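You operate a simulated robot arm through the tools that you are given. There is no shell and no other tool.

You run a simulated robot arm. Do the job below in one go: nothing can be reset, and whatever is moved stays where it is left.

## Task
Set the controls near the top of the front bench. At the end: the office gate key is switched off; the lobby plant key is switched on; the lobby store key is switched off; the office volume knob is turned to half; whatever was shut is shut again. Leave all else as you found it, and nothing knocked over.

The check looks at the end state, three seconds after you hand in, the way a careful person would. Anything else that was tipped, shoved, dropped, spilled or broken makes it a failure.

## Robot
A 7-joint arm with a two-finger parallel gripper, fixed in place. Base frame: the origin is at the foot of the arm, x ahead of it, y to its left, z up; the work surface is at about z = 76. Lengths are in cm, angles in rad, forces in N, time in s.
Its first joint turns from -2.601 to 2.601 rad. Payload 3.43 kg.
The TCP is the grasp point between the finger pads, 3 cm short of the fingertips. In the tool frame z runs along the fingers and y along their closing line. The gripper opens to 9.4 cm. The fingers are 2.8 cm wide and 1 cm thick; the gripper's body (5 by 9.6 cm) begins 5.5 cm behind the TCP.
Orientation is told as [roll, pitch, yaw] about the base's x, y, z axes, in that order, counted from this pose: with the fingers straight down and closing along the base's y, the tool's x points along the base's -x, its y along +y and its z along -z.

## Interface
- The arm moves only by the tool nudge_tool. Its argument "commands" is a list of rows, each an object (a shift or turn left out is 0, a gripper value left out holds the last) with "linear": the shift along the tool's x, y, z in cm, a list of three; "angular": the turn, a rotation vector about the tool's x, y, z in rad, a list of three; "grip": the gripper command, from -1 (fully open) to 1 (shut), values between in proportion. In form: [{"linear": [tx, ty, tz], "angular": [ax, ay, az], "grip": grip}, ...]. A call has 1 to 20 rows; each row shifts and turns the commanded pose from where the row before left it, along the tool's axes as they then stand. A row lasts 0.2 s, in which the tool goes at most 5 cm and 0.15 rad; a call with a longer step from one row to the next is refused whole, and so is a gripper value outside its range. A pose out of reach is approached as far as the arm can. The call stops where the force on the tool passes 40 N (or 10 N more than at its start, if that is more) or the arm is blocked; 0.2 s more then pass. Each finger travels about 4.5 cm/s and halts on what it meets, pressing with about 33 N; the grip force reading is that of the motor and also rises with nothing between the fingers. The clock runs only during rows and for 0.2 s after the last one: add rows that do not move to give the fingers time. The reply holds the time, the measured pose of the TCP, the force on the tool along the base axes, the opening and the grip force, in the units named above and with some noise, with the torque about the TCP (base axes, N m) and any sound that the robot's microphone picked up.
- Cameras (640 x 400 px; columns grow to the right, rows downward): "scene" is fixed at [22.06, 64.83, 142.61]; the picture's right is [-0.01, -1.00, 0.00], its down [-0.91, 0.01, -0.40] and it looks along [0.40, -0.00, -0.91] (base axes); focal length 214 px, centre (320, 200). "wrist" rides on the gripper at [7.6, 1.4, -10.2] in the tool frame; the picture's right is [-0.18, 0.98, 0.00], its down [-0.75, -0.14, -0.64] and it looks along [-0.63, -0.12, 0.77] (tool axes); focal length 243 px, centre (320, 200). There is no depth. A picture from a camera that has moved, and an enlarged one, comes with that camera's place and axes in the base frame and with its lens.
- grab_frame(camera): a new picture of that camera. The clock stands still meanwhile.
- zoom(camera, box): a new picture of the part [left, top, right, bottom] of that camera's present view, enlarged. The clock stands still meanwhile.
- finish_job(): hands the job in; it is judged then, once.

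Nothing tells you positions but the pictures and the camera data. Unless the task says otherwise, let go and move clear before handing in.

The tools are called after "Request:" by a JSON object that holds its "api" and its "payload". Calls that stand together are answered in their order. nudge_tool: Moves the arm, as the interface text tells. Its arguments: {"type":"object","properties":{"commands":{"type":"array"}},"required":["commands"]} The other tools are called the same way: grab_frame (camera) takes a picture; zoom (camera, box) takes an enlarged picture of a part of a camera's view; finish_job () hands the job in.

At the start:

```text
t: 0.0
tcp_pos: [52.26, 63.65, 114.74]
tool_rot: [0.0, -0.001, -0.001]
ft_force: [0.5, -0.3, 0.2]
moment: [-0.02, -0.01, -0.02]
width: 9.42
gripper_force: 0.1
```

scene: 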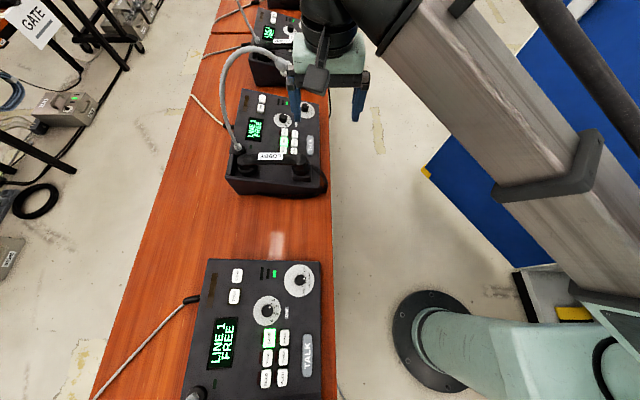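
wrist: 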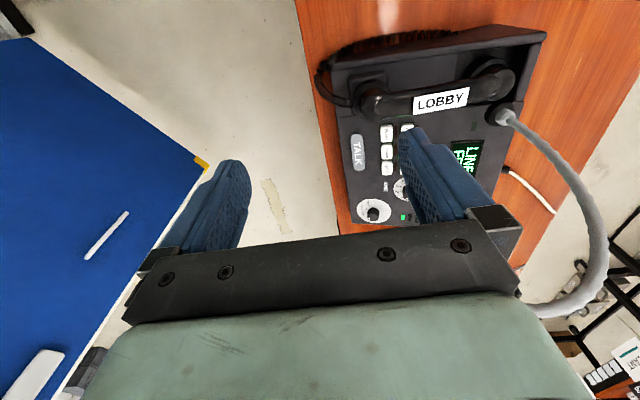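

I see a narrow bench running away from the camera with several intercom-like units; the middle one is labelled LOBBY and has a handset on it and a gooseneck. I'll look closer before doing anything.

Request:
{"api": "zoom", "payload": {"camera": "scene", "box": [160, 240, 360, 400]}}

Request:
{"api": "zoom", "payload": {"camera": "scene", "box": [200, 60, 360, 210]}}

Request:
{"api": "zoom", "payload": {"camera": "scene", "box": [190, 0, 350, 100]}}

Request:
{"api": "zoom", "payload": {"camera": "wrist", "box": [300, 0, 560, 240]}}

Request:
{"api": "zoom", "payload": {"camera": "scene", "box": [0, 0, 200, 240]}}

```text
2.50 times, centred on (260, 320) of scene
camera zoom: at [22.06, 64.83, 142.61], right [-0.01, -1.0, 0.0], down [-0.91, 0.01, -0.4], along [0.4, 0.0, -0.91], focal length 536 px, centre (470, -100)
```

zoom: 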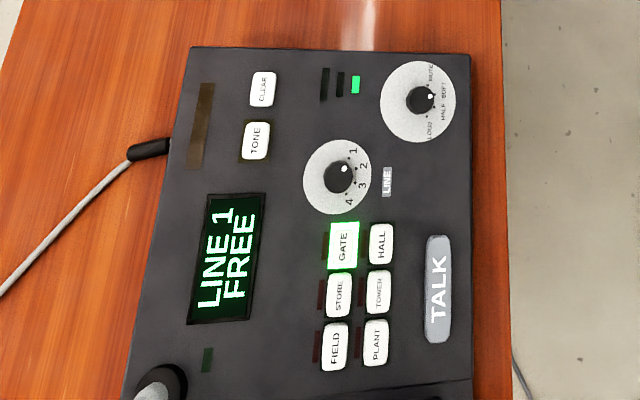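

```text
2.67 times, centred on (280, 135) of scene
camera zoom: at [22.06, 64.83, 142.61], right [-0.01, -1.0, 0.0], down [-0.91, 0.01, -0.4], along [0.4, 0.0, -0.91], focal length 572 px, centre (427, 373)
```

zoom: 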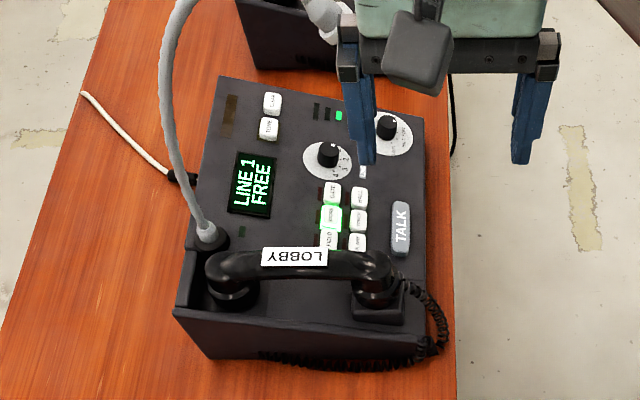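

```text
4.00 times, centred on (270, 50) of scene
camera zoom: at [22.06, 64.83, 142.61], right [-0.01, -1.0, 0.0], down [-0.91, 0.01, -0.4], along [0.4, 0.0, -0.91], focal length 858 px, centre (520, 800)
```

zoom: 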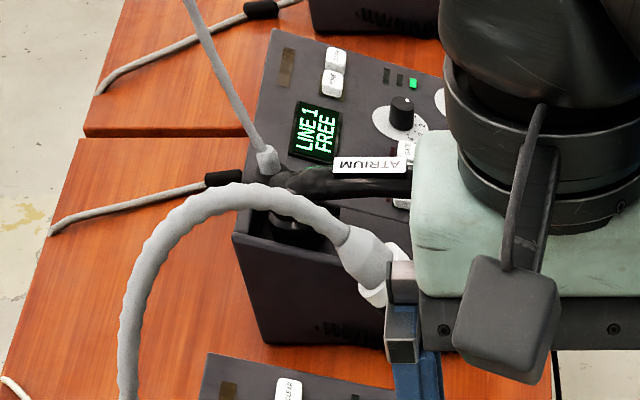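

```text
1.67 times, centred on (430, 120) of wrist
camera zoom: at [44.6, 65.13, 125.08], right [0.18, 0.98, 0.0], down [0.75, -0.14, 0.64], along [0.63, -0.12, -0.77], focal length 404 px, centre (137, 333)
```

zoom: 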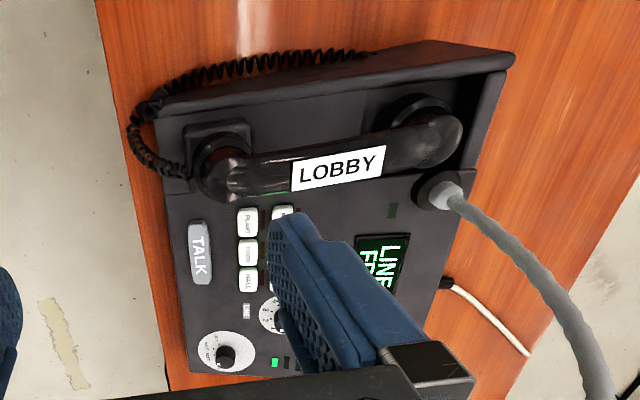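

```text
1.67 times, centred on (100, 120) of scene
camera zoom: at [22.06, 64.83, 142.61], right [-0.01, -1.0, 0.0], down [-0.91, 0.01, -0.4], along [0.4, 0.0, -0.91], focal length 358 px, centre (687, 333)
```

zoom: 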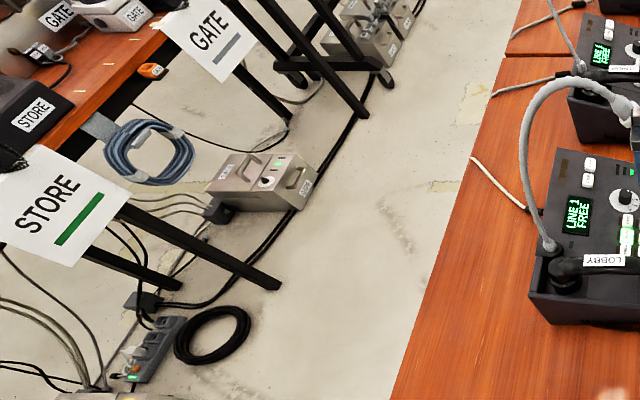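

The lit keys are GATE on the near unit and STORE on the LOBBY unit, so the near one is probably OFFICE, which I still have to confirm from its label. The lobby gooseneck seems to end close to the gripper, so I'll back away toward -y first and then look again.

Request:
{"api": "nudge_tool", "payload": {"commands": [{"linear": [0, -3, 0]}, {"linear": [0, -4, 0]}, {"linear": [2, -4, 0]}, {"linear": [4, -2, 0]}, {"linear": [4, 0, 0]}]}}

Request:
{"api": "grab_frame", "payload": {"camera": "scene"}}

Request:
{"api": "grab_frame", "payload": {"camera": "wrist"}}

```text
t: 1.2
tcp_pos: [43.41, 51.9, 111.13]
tool_rot: [0.011, -0.006, 0.0]
ft_force: [-0.4, 0.6, -0.8]
moment: [-0.01, 0.02, -0.03]
width: 9.4
gripper_force: 0.1
out of reach, approached as far as the arm can: row 3, 4, 5
```

```text
taken
```

scene: 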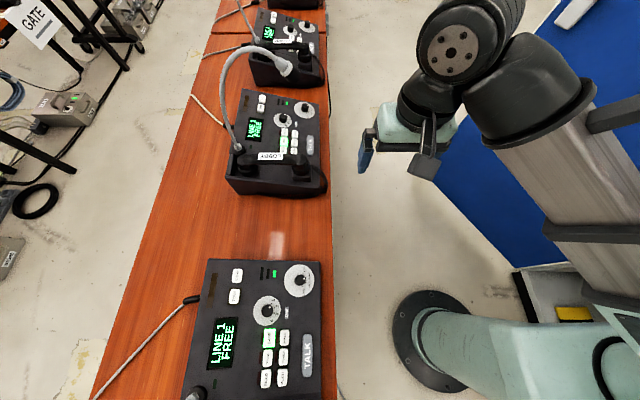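

```text
taken
camera wrist: at [35.65, 53.44, 121.41], right [0.18, 0.98, 0.01], down [0.75, -0.15, 0.65], along [0.64, -0.11, -0.76], focal length 243 px, centre (320, 200)
```

wrist: 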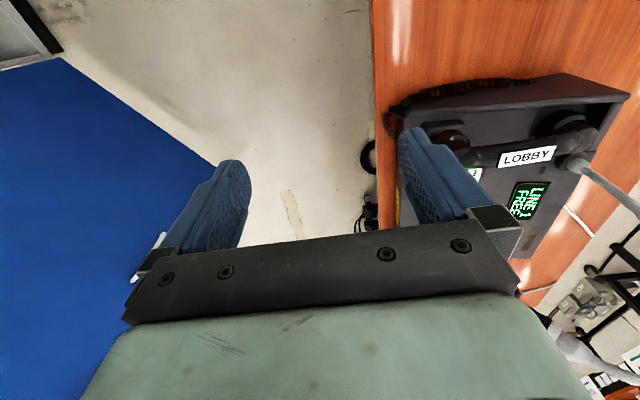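

The mic tip on the lobby gooseneck comes out at about (65, 72, 113), arching over that unit. Before I go near the near unit I'll turn the wrist camera toward it, in case it has a gooseneck of its own out of the scene camera's view.

Request:
{"api": "nudge_tool", "payload": {"commands": [{"linear": [2, 2, 0], "angular": [0, 0, -0.15]}, {"angular": [0, 0, -0.15]}, {"angular": [0, 0, -0.15]}, {"angular": [0, 0, -0.15]}, {"angular": [0, 0, -0.15]}, {"angular": [0, 0, -0.15]}, {"angular": [0, 0, -0.15]}, {"angular": [0, 0, -0.15]}, {"angular": [0, 0, -0.15]}, {"angular": [0, 0, -0.15]}, {"angular": [0, 0, -0.15]}, {"angular": [0, 0, -0.15]}, {"angular": [0, 0, -0.15]}, {"angular": [0, 0, -0.15]}, {"angular": [0, 0, -0.15]}, {"angular": [0, 0, -0.15]}]}}

Request:
{"api": "grab_frame", "payload": {"camera": "wrist"}}

```text
t: 2.5
tcp_pos: [41.39, 54.08, 111.08]
tool_rot: [0.002, -0.013, 0.78]
ft_force: [0.1, 1.1, -1.0]
moment: [-0.1, -0.02, -0.07]
width: 9.41
gripper_force: 0.0
stopped in row 6: the force on the tool passed its limit at 51 N (the readings are from after the stop); the commanded pose is now the measured one
```

```text
taken
camera wrist: at [34.91, 49.85, 121.28], right [-0.56, 0.83, 0.01], down [0.63, 0.42, 0.65], along [0.54, 0.37, -0.76], focal length 243 px, centre (320, 200)
```

wrist: 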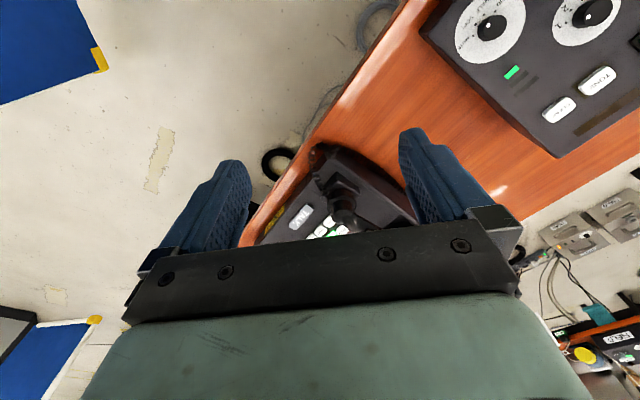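

The turn was stopped by a force spike with nothing of the bench nearby, maybe the hand against the folded arm. I'll check the scene view.

Request:
{"api": "grab_frame", "payload": {"camera": "scene"}}

```text
taken
```

scene: 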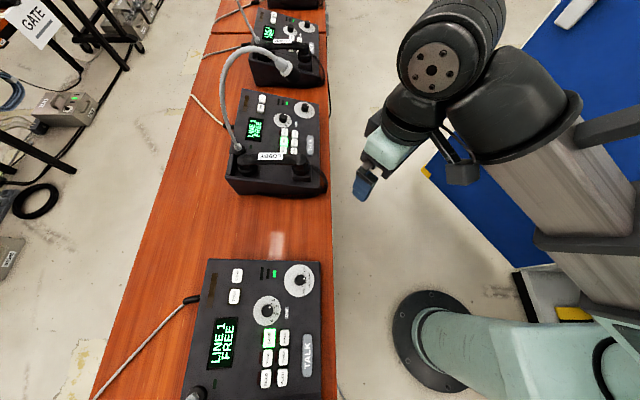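

The camera block on the hand has come up against the folded forearm. I'll move outward and toward the near unit, then turn further with more clearance.

Request:
{"api": "nudge_tool", "payload": {"commands": [{"linear": [-2, 2, -0.8]}, {"linear": [-1, 3.5, -0.8]}, {"linear": [-1, 3.5, -0.8]}, {"linear": [0, 3.5, -0.8]}, {"linear": [0, 3.5, -0.8]}, {"linear": [0, 0, 0], "angular": [0, 0, -0.1]}, {"angular": [0, 0, -0.12]}, {"angular": [0, 0, -0.12]}, {"angular": [0, 0, -0.12]}, {"angular": [0, 0, -0.12]}]}}

Request:
{"api": "grab_frame", "payload": {"camera": "wrist"}}

Request:
{"api": "grab_frame", "payload": {"camera": "scene"}}

```text
t: 4.3
tcp_pos: [33.13, 68.53, 115.36]
tool_rot: [0.0, -0.023, 1.109]
ft_force: [-0.7, 1.8, -1.4]
moment: [-0.07, -0.16, -0.12]
width: 9.42
gripper_force: 0.1
stopped in row 9: the force on the tool passed its limit at 55 N (the readings are from after the stop); the commanded pose is now the measured one
```

```text
taken
camera wrist: at [28.25, 62.23, 125.37], right [-0.8, 0.6, 0.0], down [0.45, 0.6, 0.66], along [0.4, 0.53, -0.75], focal length 243 px, centre (320, 200)
```

wrist: 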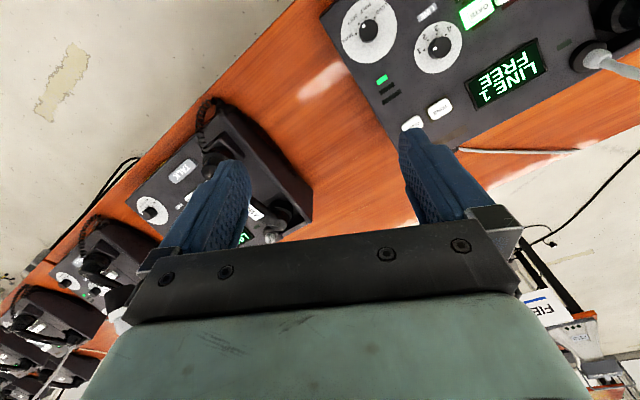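

```text
taken
```

scene: 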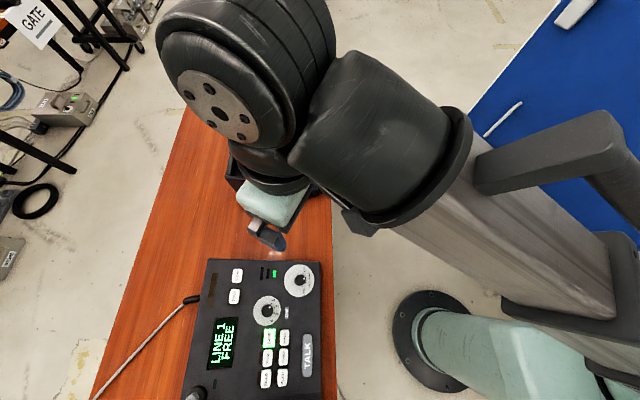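

The camera block hits the forearm whenever the camera lines up with the arm, so I'll keep the yaw well off that line. I'll rise above gooseneck height, turn back, and look at the near unit from above its -x end.

Request:
{"api": "nudge_tool", "payload": {"commands": [{"linear": [0, 0, -2], "angular": [0, 0, 0.14]}, {"linear": [0, 0, -3], "angular": [0, 0, 0.15]}, {"linear": [0, 0, -3], "angular": [0, 0, 0.15]}, {"linear": [0, 0, -3], "angular": [0, 0, 0.15]}, {"linear": [0, 0, -3], "angular": [0, 0, 0.15]}, {"linear": [3.55, 2.3, 0]}, {"linear": [3.55, 2.3, 0]}, {"linear": [3.55, 2.3, 0]}, {"linear": [3.55, 2.3, 0]}, {"linear": [3.55, 2.3, 0]}, {"linear": [3.55, 2.3, 0]}, {"linear": [3.55, 2.3, 0]}, {"linear": [3.55, 2.3, 0]}]}}

Request:
{"api": "grab_frame", "payload": {"camera": "wrist"}}

Request:
{"api": "grab_frame", "payload": {"camera": "scene"}}

```text
t: 4.7
tcp_pos: [33.1, 68.64, 116.31]
tool_rot: [0.001, -0.032, 1.033]
ft_force: [1.3, -0.3, -0.3]
moment: [0.02, 0.05, 0.01]
width: 9.37
gripper_force: 0.0
stopped in row 1: the force on the tool passed its limit at 49 N (the readings are from after the stop); the commanded pose is now the measured one
```

```text
taken
camera wrist: at [27.86, 62.67, 126.42], right [-0.75, 0.66, 0.01], down [0.5, 0.56, 0.67], along [0.44, 0.5, -0.75], focal length 243 px, centre (320, 200)
```

wrist: 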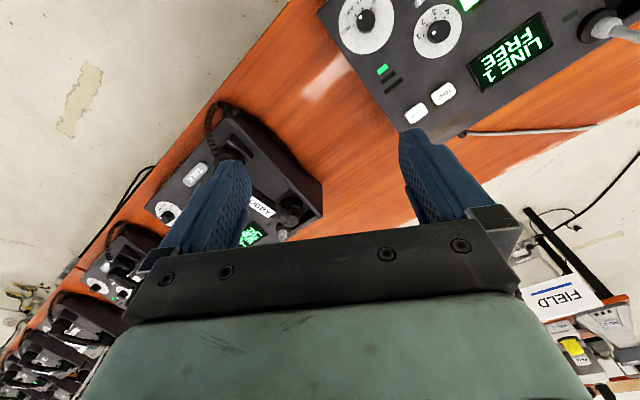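

```text
taken
```

scene: 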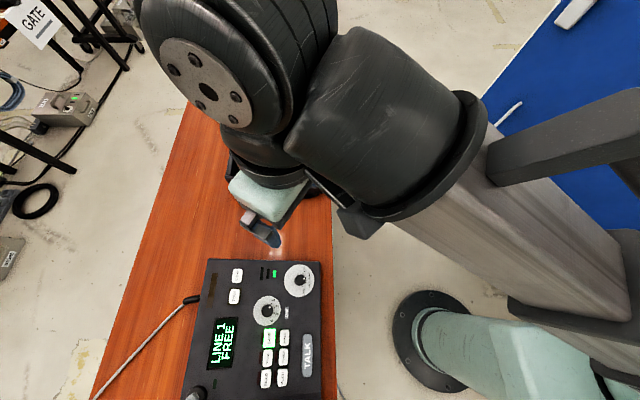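

The camera block is still touching the forearm, so I'll turn away from it first and extend outward a little, then rise.

Request:
{"api": "nudge_tool", "payload": {"commands": [{"linear": [-2, 0, 0], "angular": [0, 0, 0.08]}, {"linear": [-2, 0, 0], "angular": [0, 0, 0.12]}, {"linear": [-1, 0, 0], "angular": [0, 0, 0.14]}, {"angular": [0, 0, 0.15]}, {"angular": [0, 0, 0.15]}, {"linear": [0, 0, -2], "angular": [0, 0, 0.15]}, {"linear": [0, 0, -3]}, {"linear": [0, 0, -3]}]}}

Request:
{"api": "grab_frame", "payload": {"camera": "wrist"}}

```text
t: 6.5
tcp_pos: [36.6, 73.54, 122.44]
tool_rot: [0.04, -0.033, 0.24]
ft_force: [-0.1, -1.2, -0.4]
moment: [-0.06, 0.0, -0.02]
width: 9.37
gripper_force: 0.1
out of reach, approached as far as the arm can: row 7, 8
```

```text
taken
camera wrist: at [28.5, 72.76, 132.57], right [-0.06, 1.0, 0.05], down [0.75, 0.01, 0.66], along [0.66, 0.07, -0.75], focal length 243 px, centre (320, 200)
```

wrist: 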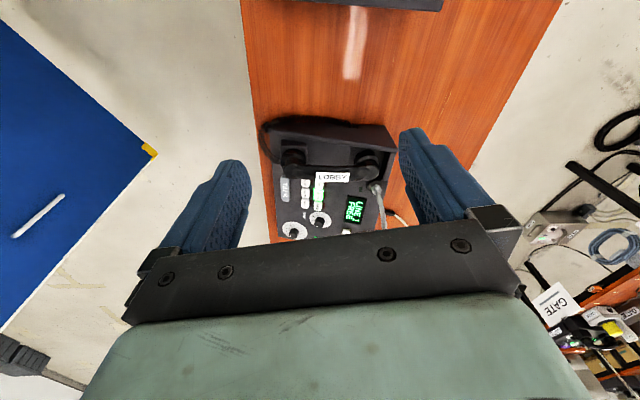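

I can't rise much more at this radius, so I'll tilt the tool instead, swinging the camera down and back toward the near unit.

Request:
{"api": "nudge_tool", "payload": {"commands": [{"linear": [2, 0.5, 1], "angular": [0, 0.15, 0]}, {"linear": [2, 0.5, 1], "angular": [0, 0.15, 0]}, {"linear": [2, 0.5, 1], "angular": [0, 0.15, 0]}, {"linear": [2, 0.5, 1], "angular": [0, 0.15, 0]}, {"linear": [0, 0, 0], "angular": [0, 0.15, 0]}, {"linear": [0, 0, 0], "angular": [0, 0.15, 0]}]}}

Request:
{"api": "grab_frame", "payload": {"camera": "wrist"}}

Request:
{"api": "grab_frame", "payload": {"camera": "scene"}}

```text
t: 7.9
tcp_pos: [21.82, 82.25, 104.45]
tool_rot: [0.205, 0.809, 0.331]
ft_force: [-1.3, 0.5, -0.8]
moment: [-0.02, 0.02, 0.02]
width: 9.39
gripper_force: 0.0
out of reach, approached as far as the arm can: row 1, 2, 3, 4, 5, 6
```

```text
taken
camera wrist: at [24.01, 82.38, 117.18], right [-0.06, 1.0, 0.01], down [0.99, 0.06, -0.13], along [-0.13, 0.0, -0.99], focal length 243 px, centre (320, 200)
```

wrist: 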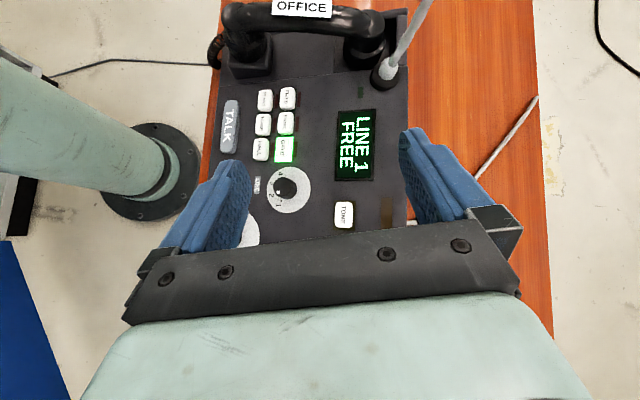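

```text
taken
```

scene: 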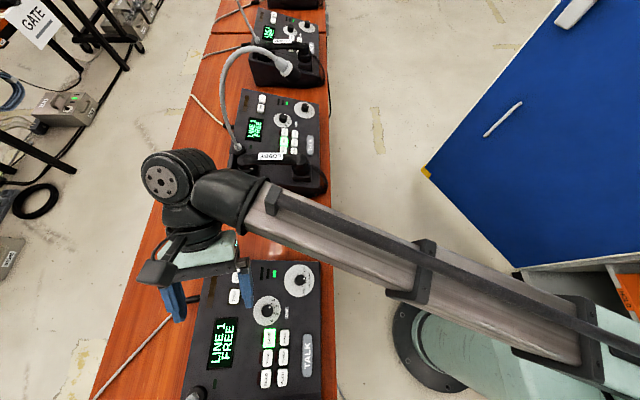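

The near unit's label reads OFFICE, so that's confirmed. I'll zoom in to check the key lamps, the knob, and whether there's any hinged cover.

Request:
{"api": "zoom", "payload": {"camera": "wrist", "box": [200, 0, 440, 150]}}

Request:
{"api": "zoom", "payload": {"camera": "wrist", "box": [200, 120, 440, 270]}}

Request:
{"api": "zoom", "payload": {"camera": "scene", "box": [215, 80, 335, 200]}}

```text
2.67 times, centred on (320, 75) of wrist
camera zoom: at [24.01, 82.38, 117.18], right [-0.06, 1.0, 0.01], down [0.99, 0.06, -0.13], along [-0.13, 0.0, -0.99], focal length 647 px, centre (320, 533)
```

zoom: 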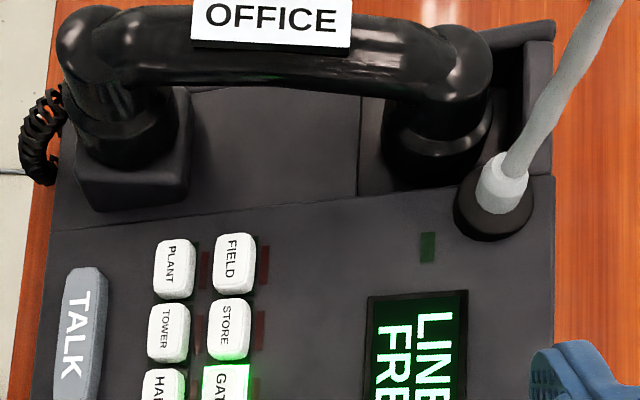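

```text
2.67 times, centred on (320, 195) of wrist
camera zoom: at [24.01, 82.38, 117.18], right [-0.06, 1.0, 0.01], down [0.99, 0.06, -0.13], along [-0.13, 0.0, -0.99], focal length 647 px, centre (320, 213)
```

zoom: 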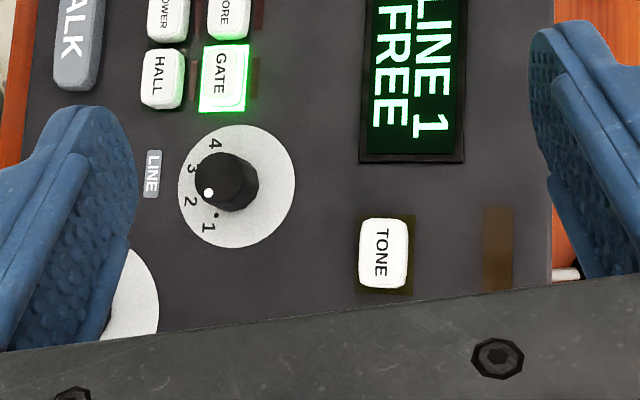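

```text
3.33 times, centred on (275, 140) of scene
camera zoom: at [22.06, 64.83, 142.61], right [-0.01, -1.0, 0.0], down [-0.91, 0.01, -0.4], along [0.4, 0.0, -0.91], focal length 715 px, centre (470, 400)
```

zoom: 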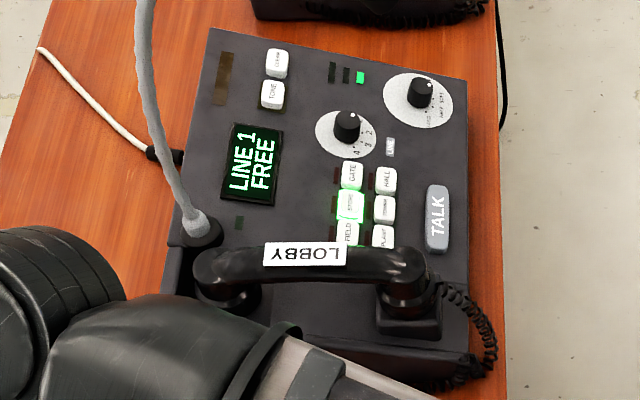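

There are no covers on the OFFICE panel, which slopes up toward +y with the key tops at about z = 84 to 87. I need to see where the office gooseneck goes, so I'll tilt a bit more to look toward -x.

Request:
{"api": "nudge_tool", "payload": {"commands": [{"linear": [0, 0, 0], "angular": [0, 0.12, 0]}, {"linear": [0, 0, 0], "angular": [0, 0.12, 0]}, {"linear": [0, 0, 0], "angular": [0, 0.12, 0]}]}}

Request:
{"api": "grab_frame", "payload": {"camera": "wrist"}}

```text
t: 8.7
tcp_pos: [17.15, 84.23, 101.88]
tool_rot: [0.378, 1.147, 0.504]
ft_force: [-0.4, -0.3, -0.3]
moment: [0.02, 0.01, 0.01]
width: 9.42
gripper_force: 0.1
out of reach, approached as far as the arm can: row 1, 2, 3
```

```text
taken
camera wrist: at [23.65, 85.09, 112.99], right [-0.08, 1.0, -0.02], down [0.88, 0.07, -0.46], along [-0.46, -0.05, -0.89], focal length 243 px, centre (320, 200)
```

wrist: 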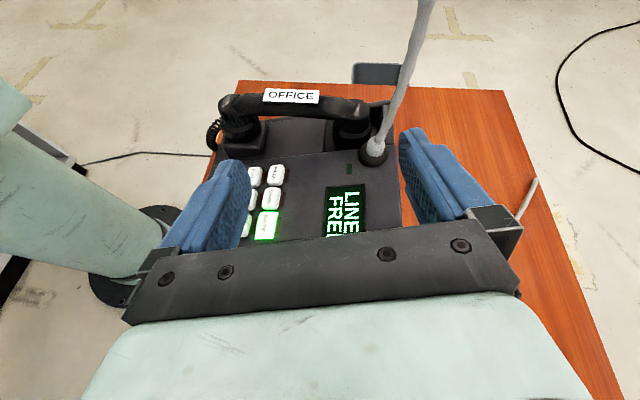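

The office gooseneck rises almost vertically from about (3, 91) and leaves the top of the frame. I'll back off a little toward +x and up with more tilt, to see where its tip is.

Request:
{"api": "nudge_tool", "payload": {"commands": [{"linear": [0.5, -1.5, -2.5], "angular": [0, 0.05, 0]}, {"linear": [0.5, -1.5, -2.5], "angular": [0, 0.1, 0]}, {"linear": [0.5, -1.5, -2.5], "angular": [0, 0.1, 0]}, {"linear": [0.5, 0, 0], "angular": [0, 0.1, 0]}]}}

Request:
{"api": "grab_frame", "payload": {"camera": "wrist"}}

Request:
{"api": "grab_frame", "payload": {"camera": "scene"}}

```text
t: 9.7
tcp_pos: [15.16, 84.0, 103.41]
tool_rot: [1.288, 1.411, 1.391]
ft_force: [-0.1, -0.3, -0.3]
moment: [-0.01, -0.01, -0.01]
width: 9.41
gripper_force: 0.0
out of reach, approached as far as the arm can: row 1, 2, 3, 4
```

```text
taken
camera wrist: at [24.9, 85.34, 111.71], right [-0.1, 0.99, -0.03], down [0.67, 0.05, -0.74], along [-0.73, -0.1, -0.68], focal length 243 px, centre (320, 200)
```

wrist: 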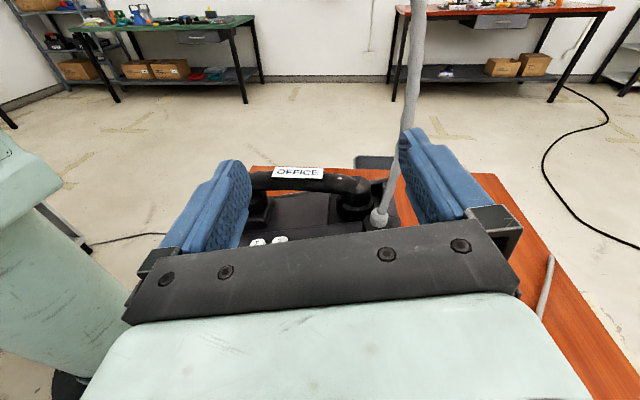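

```text
taken
```

scene: 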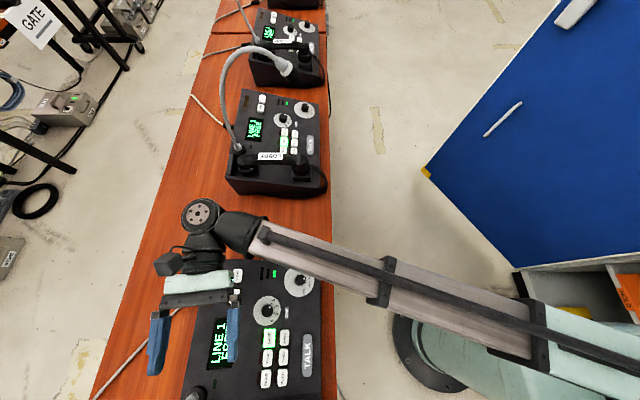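

The office neck is still vertical at z of about 110. One more small tilt, backing away from it, should show what's above.

Request:
{"api": "nudge_tool", "payload": {"commands": [{"linear": [0, -1, -3], "angular": [0, 0.1, 0]}, {"linear": [0, -1, -3], "angular": [0, 0.1, 0]}, {"linear": [0, 0, 0], "angular": [0, 0.1, 0]}]}}

Request:
{"api": "grab_frame", "payload": {"camera": "wrist"}}

```text
t: 10.5
tcp_pos: [14.08, 85.48, 104.51]
tool_rot: [2.615, 1.276, 2.739]
ft_force: [-0.2, -0.1, 0.4]
moment: [0.01, -0.01, -0.01]
width: 9.4
gripper_force: 0.1
out of reach, approached as far as the arm can: row 1, 2, 3
```

```text
taken
camera wrist: at [25.82, 87.53, 109.42], right [-0.15, 0.99, -0.03], down [0.43, 0.04, -0.9], along [-0.89, -0.15, -0.43], focal length 243 px, centre (320, 200)
```

wrist: 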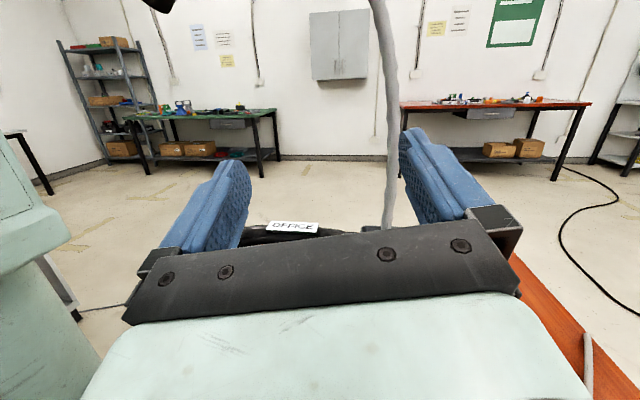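

I can now see a black mic head near the top left of the frame, at roughly (3, 70, 116). It hangs over the handset end at the operator's side. I'll work the office keys with the tool tilted so the wrist stays on the +x side, clear of that mic. First I'll swing back to a moderate tilt.

Request:
{"api": "nudge_tool", "payload": {"commands": [{"linear": [0, 0, -1], "angular": [0, -0.15, 0]}, {"linear": [0, -0.5, -1], "angular": [0, -0.15, 0]}, {"linear": [0, -0.5, -1], "angular": [0, -0.15, 0]}, {"linear": [0, -0.5, 0], "angular": [0, -0.15, 0]}, {"linear": [0, -0.5, 0], "angular": [0, -0.15, 0]}, {"linear": [0, -0.5, 0], "angular": [0, -0.15, 0]}, {"angular": [0, -0.15, 0]}, {"angular": [0, -0.15, 0]}]}}

Request:
{"api": "grab_frame", "payload": {"camera": "wrist"}}

Request:
{"api": "grab_frame", "payload": {"camera": "scene"}}

```text
t: 12.3
tcp_pos: [15.87, 83.84, 103.82]
tool_rot: [0.186, 0.612, 0.24]
ft_force: [0.4, 0.3, 0.2]
moment: [0.0, 0.0, 0.01]
width: 9.39
gripper_force: 0.0
out of reach, approached as far as the arm can: row 1, 2
```

```text
taken
camera wrist: at [15.67, 83.5, 116.74], right [0.02, 1.0, 0.04], down [1.0, -0.02, 0.06], along [0.06, 0.04, -1.0], focal length 243 px, centre (320, 200)
```

wrist: 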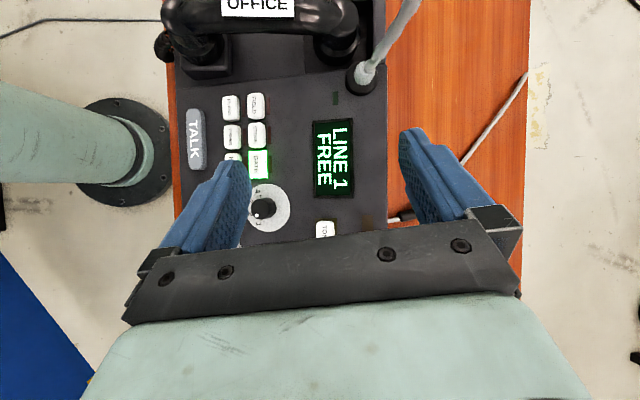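

```text
taken
```

scene: 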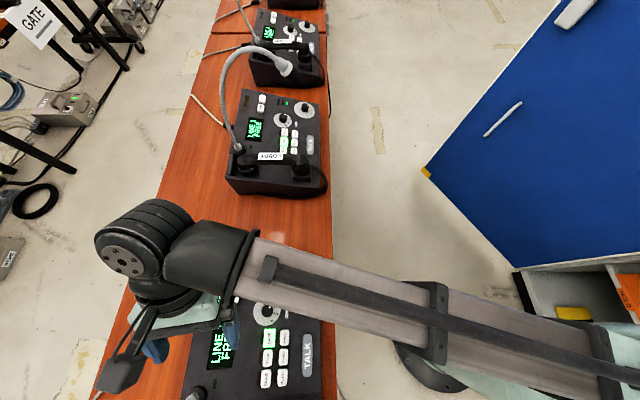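

The camera now looks straight down on OFFICE, and GATE comes out at (12.75, 76.9, 84.2), matching my earlier estimate. I'll close the fingers and move to hover above GATE.

Request:
{"api": "nudge_tool", "payload": {"commands": [{"linear": [-0.66, -1.45, 1.82], "grip": 1}, {"linear": [-0.66, -1.45, 1.82], "grip": 1}, {"linear": [-0.66, -1.45, 1.82], "grip": 1}, {"linear": [-0.66, -1.45, 1.82], "grip": 1}, {"linear": [-0.66, -1.45, 1.82], "grip": 1}, {"linear": [-0.66, -1.45, 1.82], "grip": 1}, {"grip": 1}]}}

Request:
{"api": "grab_frame", "payload": {"camera": "wrist"}}

Request:
{"api": "grab_frame", "payload": {"camera": "scene"}}

```text
t: 13.9
tcp_pos: [13.6, 76.67, 91.35]
tool_rot: [0.189, 0.616, 0.243]
ft_force: [-0.1, -0.7, -0.3]
moment: [0.01, 0.02, 0.01]
width: 0.0
gripper_force: 33.5
```

```text
taken
camera wrist: at [13.39, 76.25, 104.26], right [0.02, 1.0, 0.04], down [1.0, -0.02, 0.06], along [0.06, 0.04, -1.0], focal length 243 px, centre (320, 200)
```

wrist: 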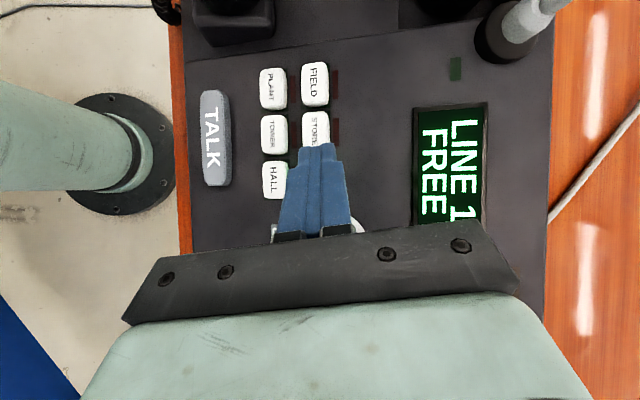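

```text
taken
```

scene: 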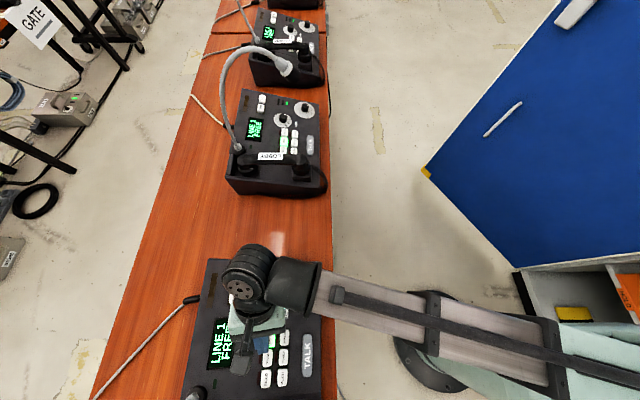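

Tip position agrees with GATE at about (12.6, 76.7). I'll lower straight down in small steps and watch the force.

Request:
{"api": "nudge_tool", "payload": {"commands": [{"linear": [-0.87, -0.22, 1.21]}, {"linear": [-0.87, -0.22, 1.21]}, {"linear": [-0.17, -0.045, 0.24]}, {"linear": [-0.17, -0.045, 0.24]}, {"linear": [0, 0, 0]}]}}

Request:
{"api": "grab_frame", "payload": {"camera": "wrist"}}

```text
t: 15.1
tcp_pos: [13.52, 76.62, 87.64]
tool_rot: [0.187, 0.615, 0.242]
ft_force: [0.9, 1.1, 3.9]
moment: [0.02, 0.01, -0.03]
width: 0.02
gripper_force: 33.0
heard: click
```

```text
taken
camera wrist: at [13.41, 76.17, 100.6], right [0.02, 1.0, 0.04], down [1.0, -0.02, 0.06], along [0.06, 0.04, -1.0], focal length 243 px, centre (320, 200)
```

wrist: 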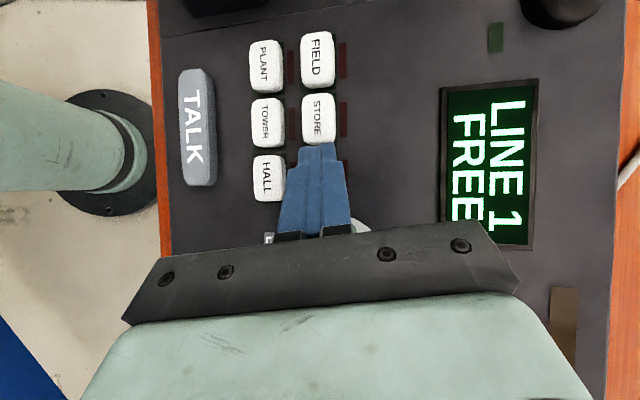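

A click at about 4 N, so the key has been pressed. I'll lift straight up and check the lamp.

Request:
{"api": "nudge_tool", "payload": {"commands": [{"linear": [0.58, 0.15, -0.81]}, {"linear": [1.16, 0.3, -1.62]}, {"linear": [1.16, 0.3, -1.62]}, {"linear": [1.16, 0.3, -1.62]}, {"linear": [1.16, 0.3, -1.62]}]}}

Request:
{"api": "zoom", "payload": {"camera": "wrist", "box": [160, 0, 560, 250]}}

Request:
{"api": "zoom", "payload": {"camera": "scene", "box": [160, 240, 360, 400]}}

```text
t: 16.3
tcp_pos: [13.79, 76.67, 96.99]
tool_rot: [0.188, 0.616, 0.241]
ft_force: [-0.2, -0.1, 0.6]
moment: [-0.01, 0.0, 0.01]
width: 0.0
gripper_force: 33.3
```

```text
1.60 times, centred on (360, 125) of wrist
camera zoom: at [13.54, 76.31, 109.81], right [0.02, 1.0, 0.04], down [1.0, -0.02, 0.06], along [0.06, 0.04, -1.0], focal length 388 px, centre (256, 320)
```

zoom: 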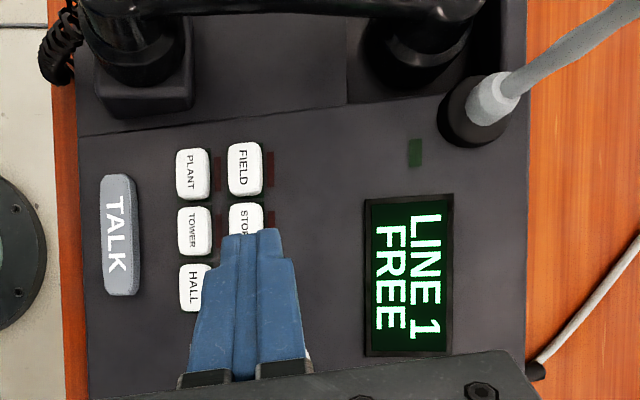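

```text
2.50 times, centred on (260, 320) of scene
camera zoom: at [22.06, 64.83, 142.61], right [-0.01, -1.0, 0.0], down [-0.91, 0.01, -0.4], along [0.4, 0.0, -0.91], focal length 536 px, centre (470, -100)
```

zoom: 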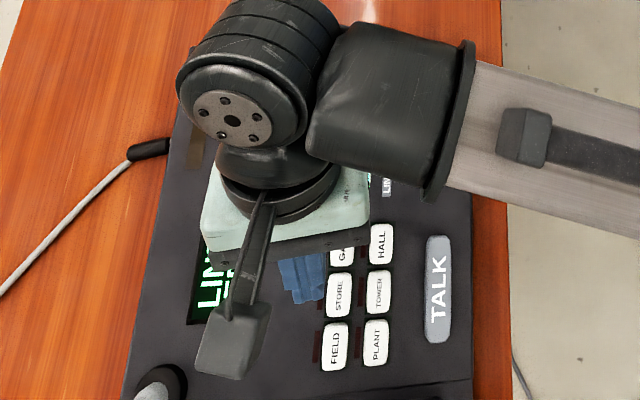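

GATE's lamp is out on OFFICE. Next is the volume dial at about (25, 70.6): I'll open the fingers and bring the camera over it to read the pointer.

Request:
{"api": "nudge_tool", "payload": {"commands": [{"linear": [-2.39, -1.45, -1.99], "grip": -0.5}, {"linear": [-2.39, -1.45, -1.99], "grip": -0.5}, {"linear": [-2.39, -1.45, -1.99], "grip": -0.5}, {"linear": [-2.39, -1.45, -1.99], "grip": -0.5}, {"linear": [-2.39, -1.45, -1.99], "grip": -0.5}, {"grip": -0.5}]}}

Request:
{"api": "grab_frame", "payload": {"camera": "wrist"}}

Request:
{"api": "grab_frame", "payload": {"camera": "scene"}}

```text
t: 17.7
tcp_pos: [30.11, 71.37, 96.9]
tool_rot: [0.19, 0.614, 0.24]
ft_force: [0.8, -0.7, -0.1]
moment: [0.01, -0.02, 0.03]
width: 7.03
gripper_force: 0.0
```

```text
taken
camera wrist: at [29.96, 70.91, 109.78], right [0.02, 1.0, 0.04], down [1.0, -0.02, 0.06], along [0.06, 0.04, -1.0], focal length 243 px, centre (320, 200)
```

wrist: 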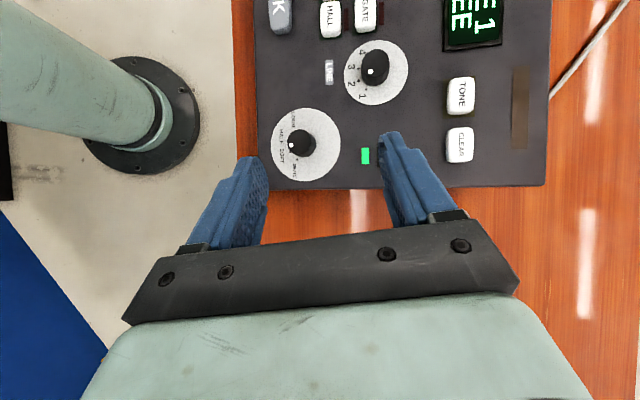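

```text
taken
```

scene: 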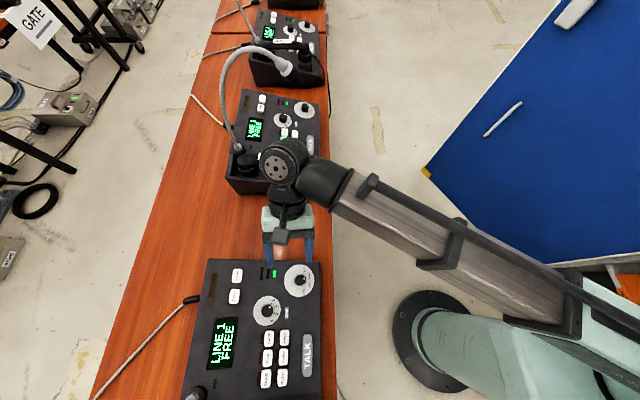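

Request:
{"api": "zoom", "payload": {"camera": "wrist", "box": [256, 98, 352, 198]}}

Request:
{"api": "zoom", "payload": {"camera": "scene", "box": [260, 250, 340, 310]}}

Request:
{"api": "zoom", "payload": {"camera": "scene", "box": [220, 310, 320, 390]}}

```text
4.00 times, centred on (304, 148) of wrist
camera zoom: at [29.96, 70.91, 109.78], right [0.02, 1.0, 0.04], down [1.0, -0.02, 0.06], along [0.06, 0.04, -1.0], focal length 970 px, centre (384, 408)
```

zoom: 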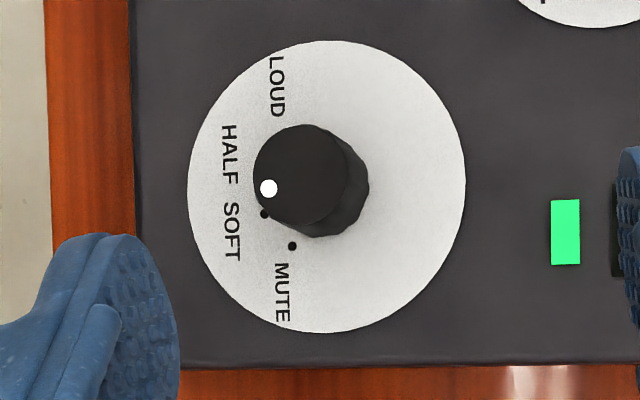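

```text
6.67 times, centred on (300, 280) of scene
camera zoom: at [22.06, 64.83, 142.61], right [-0.01, -1.0, 0.0], down [-0.91, 0.01, -0.4], along [0.4, 0.0, -0.91], focal length 1430 px, centre (453, -333)
```

zoom: 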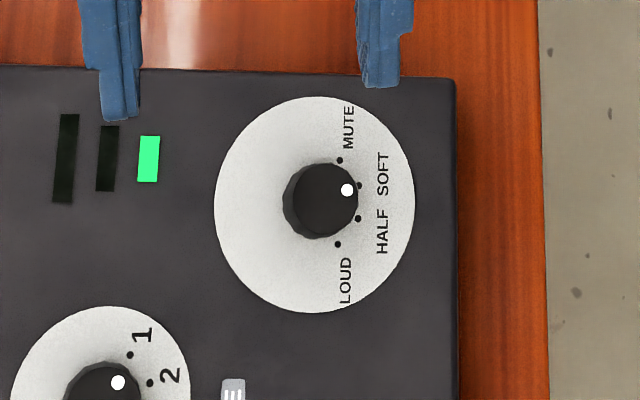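

```text
5.00 times, centred on (270, 350) of scene
camera zoom: at [22.06, 64.83, 142.61], right [-0.01, -1.0, 0.0], down [-0.91, 0.01, -0.4], along [0.4, 0.0, -0.91], focal length 1072 px, centre (570, -550)
```

zoom: 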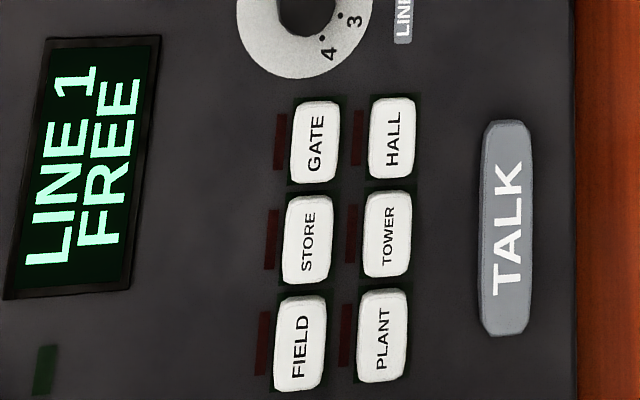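

All the OFFICE keys are dark now, and the volume pointer sits at SOFT. HALF is one mark further, about 35° clockwise seen from above. I'll line the tool up with the panel normal and hover over the knob at about (25.3, 70.5).

Request:
{"api": "nudge_tool", "payload": {"commands": [{"angular": [-0.0257, -0.108, 0.0143], "grip": -0.3}, {"angular": [-0.0257, -0.108, 0.0143]}, {"angular": [-0.0257, -0.108, 0.0143]}, {"angular": [-0.0257, -0.108, 0.0143]}, {"angular": [-0.0257, -0.108, 0.0143]}, {"angular": [-0.0257, -0.108, 0.0143]}, {"linear": [1.6, -1.62, 0.97]}, {"linear": [1.6, -1.62, 0.97]}, {"linear": [1.6, -1.62, 0.97]}, {"linear": [0, 0, 0]}]}}

Request:
{"api": "grab_frame", "payload": {"camera": "wrist"}}

Request:
{"api": "zoom", "payload": {"camera": "scene", "box": [240, 230, 360, 310]}}

```text
t: 19.9
tcp_pos: [25.23, 67.61, 92.62]
tool_rot: [0.272, 0.0, 0.002]
ft_force: [0.5, 0.2, -1.0]
moment: [-0.02, -0.03, -0.03]
width: 6.12
gripper_force: 0.2
```

```text
taken
camera wrist: at [17.58, 66.31, 102.89], right [0.18, 0.95, 0.26], down [0.76, -0.31, 0.58], along [0.63, 0.09, -0.77], focal length 243 px, centre (320, 200)
```

wrist: 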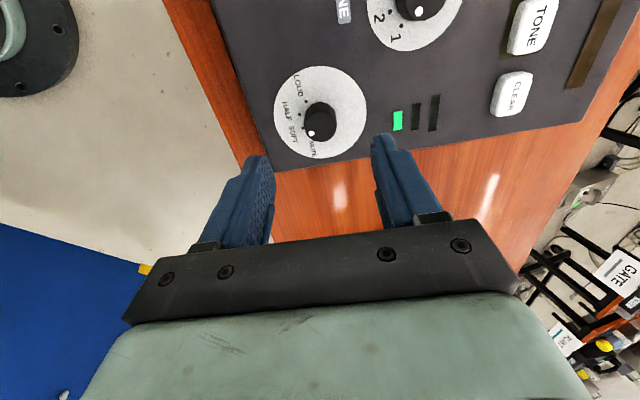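

```text
5.00 times, centred on (300, 270) of scene
camera zoom: at [22.06, 64.83, 142.61], right [-0.01, -1.0, 0.0], down [-0.91, 0.01, -0.4], along [0.4, 0.0, -0.91], focal length 1072 px, centre (420, -150)
```

zoom: 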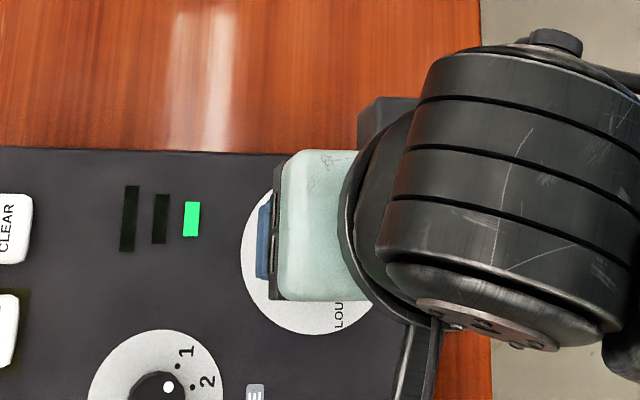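

The tool axis lines up with the knob. I'll go down along the normal so the pads straddle it.

Request:
{"api": "nudge_tool", "payload": {"commands": [{"linear": [0, 0, 2.5]}, {"linear": [0, 0, 2.5]}, {"linear": [0, 0, 1.5]}, {"linear": [0, 0, 0.5]}, {"linear": [0, 0, 0.4]}, {"linear": [0, 0, 0]}]}}

Request:
{"api": "grab_frame", "payload": {"camera": "wrist"}}

Request:
{"api": "zoom", "payload": {"camera": "scene", "box": [240, 230, 360, 310]}}

```text
t: 21.3
tcp_pos: [25.17, 69.39, 85.51]
tool_rot: [0.273, 0.003, 0.005]
ft_force: [0.6, 0.4, -0.2]
moment: [-0.01, -0.02, -0.01]
width: 6.1
gripper_force: 0.1
```

```text
taken
camera wrist: at [17.51, 68.1, 96.0], right [0.18, 0.95, 0.26], down [0.76, -0.31, 0.58], along [0.63, 0.09, -0.77], focal length 243 px, centre (320, 200)
```

wrist: 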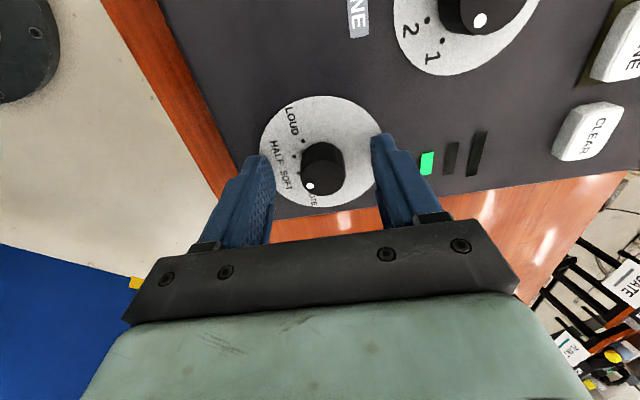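

```text
5.00 times, centred on (300, 270) of scene
camera zoom: at [22.06, 64.83, 142.61], right [-0.01, -1.0, 0.0], down [-0.91, 0.01, -0.4], along [0.4, 0.0, -0.91], focal length 1072 px, centre (420, -150)
```

zoom: 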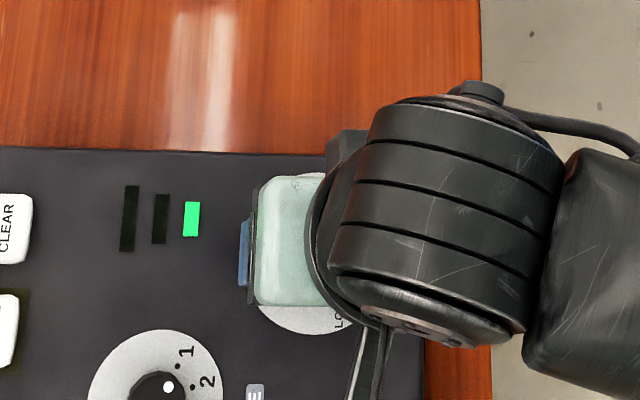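

The knob is centred between the pads. I'll go down slightly, grip it and check the readings before turning.

Request:
{"api": "nudge_tool", "payload": {"commands": [{"linear": [0, 0, 0.4]}, {"grip": 0.2}, {"grip": 0.6}, {"grip": 0.6}, {"grip": 0.6}]}}

Request:
{"api": "zoom", "payload": {"camera": "wrist", "box": [240, 80, 400, 230]}}

```text
t: 22.5
tcp_pos: [25.13, 69.61, 85.48]
tool_rot: [0.273, 0.0, 0.003]
ft_force: [0.4, 4.0, 4.7]
moment: [0.16, -0.06, 0.03]
width: 2.68
gripper_force: 32.8
```

```text
2.67 times, centred on (320, 155) of wrist
camera zoom: at [17.58, 68.27, 95.63], right [0.18, 0.95, 0.26], down [0.76, -0.31, 0.58], along [0.63, 0.09, -0.77], focal length 647 px, centre (320, 320)
```

zoom: 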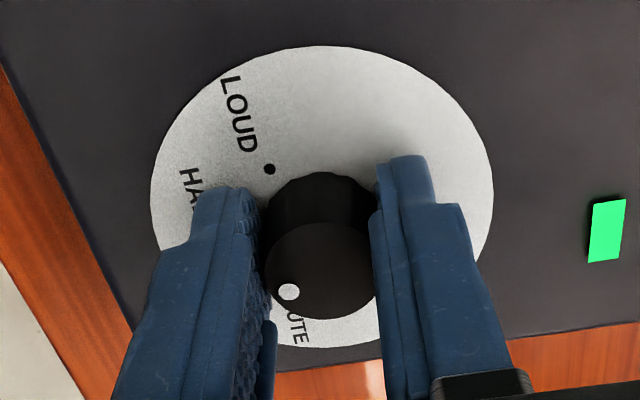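

I have it gripped at 2.7 cm wide. I'll turn it clockwise seen from above, about 0.6 rad in small steps.

Request:
{"api": "nudge_tool", "payload": {"commands": [{"angular": [0, 0, 0.1]}, {"angular": [0, 0, 0.1]}, {"angular": [0, 0, 0.1]}, {"angular": [0, 0, 0.1]}, {"angular": [0, 0, 0.1]}, {"angular": [0, 0, 0.1]}, {"linear": [0, 0, 0]}]}}

Request:
{"api": "zoom", "payload": {"camera": "wrist", "box": [240, 80, 400, 230]}}

```text
t: 23.9
tcp_pos: [25.34, 69.71, 85.28]
tool_rot: [0.236, 0.148, -0.556]
ft_force: [2.2, -2.2, 4.6]
moment: [-0.02, 0.27, 0.02]
width: 2.68
gripper_force: 33.1
stopped in row 6: the force on the tool passed its limit at 45 N (the readings are from after the stop); the commanded pose is now the measured one
```

```text
2.67 times, centred on (320, 155) of wrist
camera zoom: at [19.64, 72.1, 96.71], right [0.69, 0.7, 0.2], down [0.55, -0.68, 0.47], along [0.47, -0.22, -0.86], focal length 647 px, centre (320, 320)
```

zoom: 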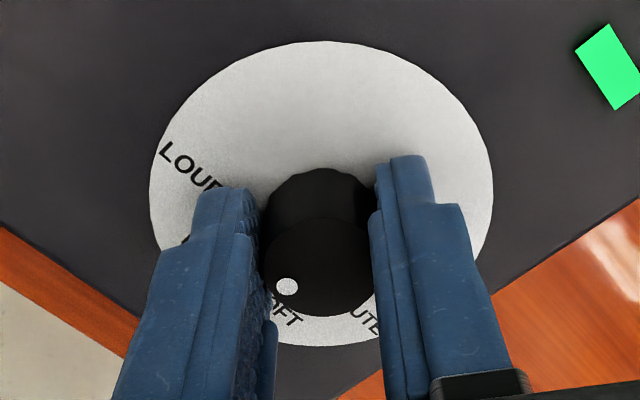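

The knob turned with the gripper about 0.56 rad before a force spike. I'll release and read the pointer.

Request:
{"api": "nudge_tool", "payload": {"commands": [{"grip": 0.2}, {"grip": -0.2}, {"grip": -0.3}, {"grip": -0.3}]}}

Request:
{"api": "zoom", "payload": {"camera": "wrist", "box": [240, 80, 400, 230]}}

```text
t: 24.9
tcp_pos: [25.32, 69.75, 85.38]
tool_rot: [0.236, 0.149, -0.558]
ft_force: [8.2, 8.8, 24.1]
moment: [-0.19, -0.21, 0.2]
width: 5.12
gripper_force: 0.1
```

```text
2.67 times, centred on (320, 155) of wrist
camera zoom: at [19.64, 72.13, 96.75], right [0.69, 0.7, 0.2], down [0.55, -0.68, 0.47], along [0.47, -0.21, -0.86], focal length 647 px, centre (320, 320)
```

zoom: 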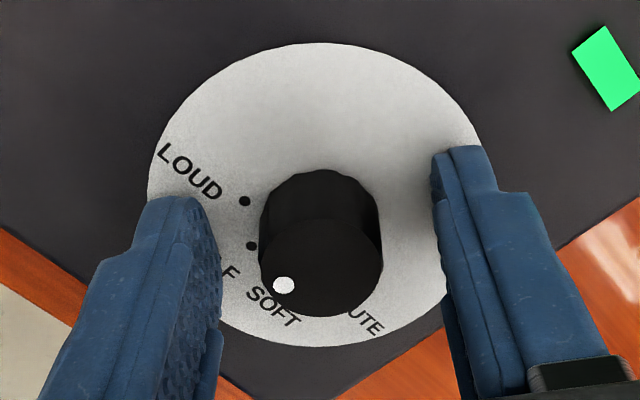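

There's upward force, so the fingertips are grazing the panel face. I'll back off along the tool axis and look from higher.

Request:
{"api": "nudge_tool", "payload": {"commands": [{"linear": [0, 0, -0.5]}, {"linear": [0, 0, -1.5]}, {"linear": [0, 0, -2.5]}, {"linear": [0, 0, -2.5]}]}}

Request:
{"api": "grab_frame", "payload": {"camera": "wrist"}}

Request:
{"api": "zoom", "payload": {"camera": "wrist", "box": [240, 40, 400, 190]}}

```text
t: 25.9
tcp_pos: [25.35, 67.68, 92.04]
tool_rot: [0.233, 0.145, -0.556]
ft_force: [-0.4, 0.1, -0.3]
moment: [0.04, 0.03, 0.0]
width: 6.11
gripper_force: 0.0
```

```text
taken
camera wrist: at [19.66, 70.1, 103.44], right [0.69, 0.7, 0.2], down [0.56, -0.68, 0.47], along [0.47, -0.22, -0.86], focal length 243 px, centre (320, 200)
```

wrist: 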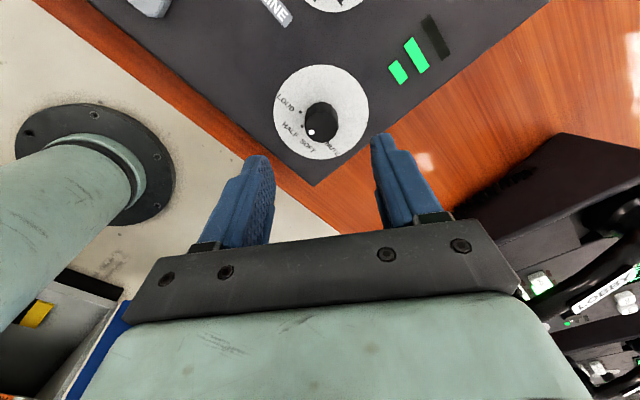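

```text
2.67 times, centred on (320, 115) of wrist
camera zoom: at [19.66, 70.1, 103.44], right [0.69, 0.7, 0.2], down [0.56, -0.68, 0.47], along [0.47, -0.22, -0.86], focal length 647 px, centre (320, 427)
```

zoom: 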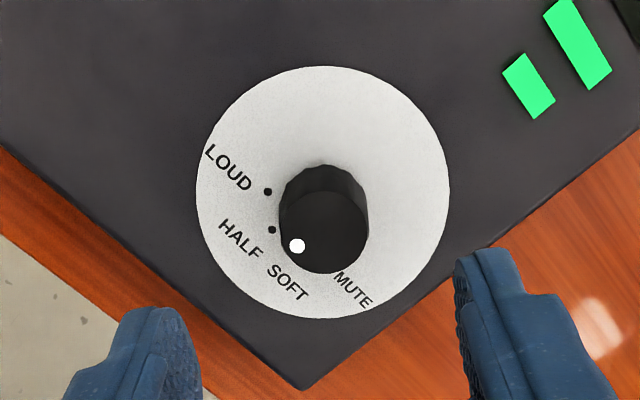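

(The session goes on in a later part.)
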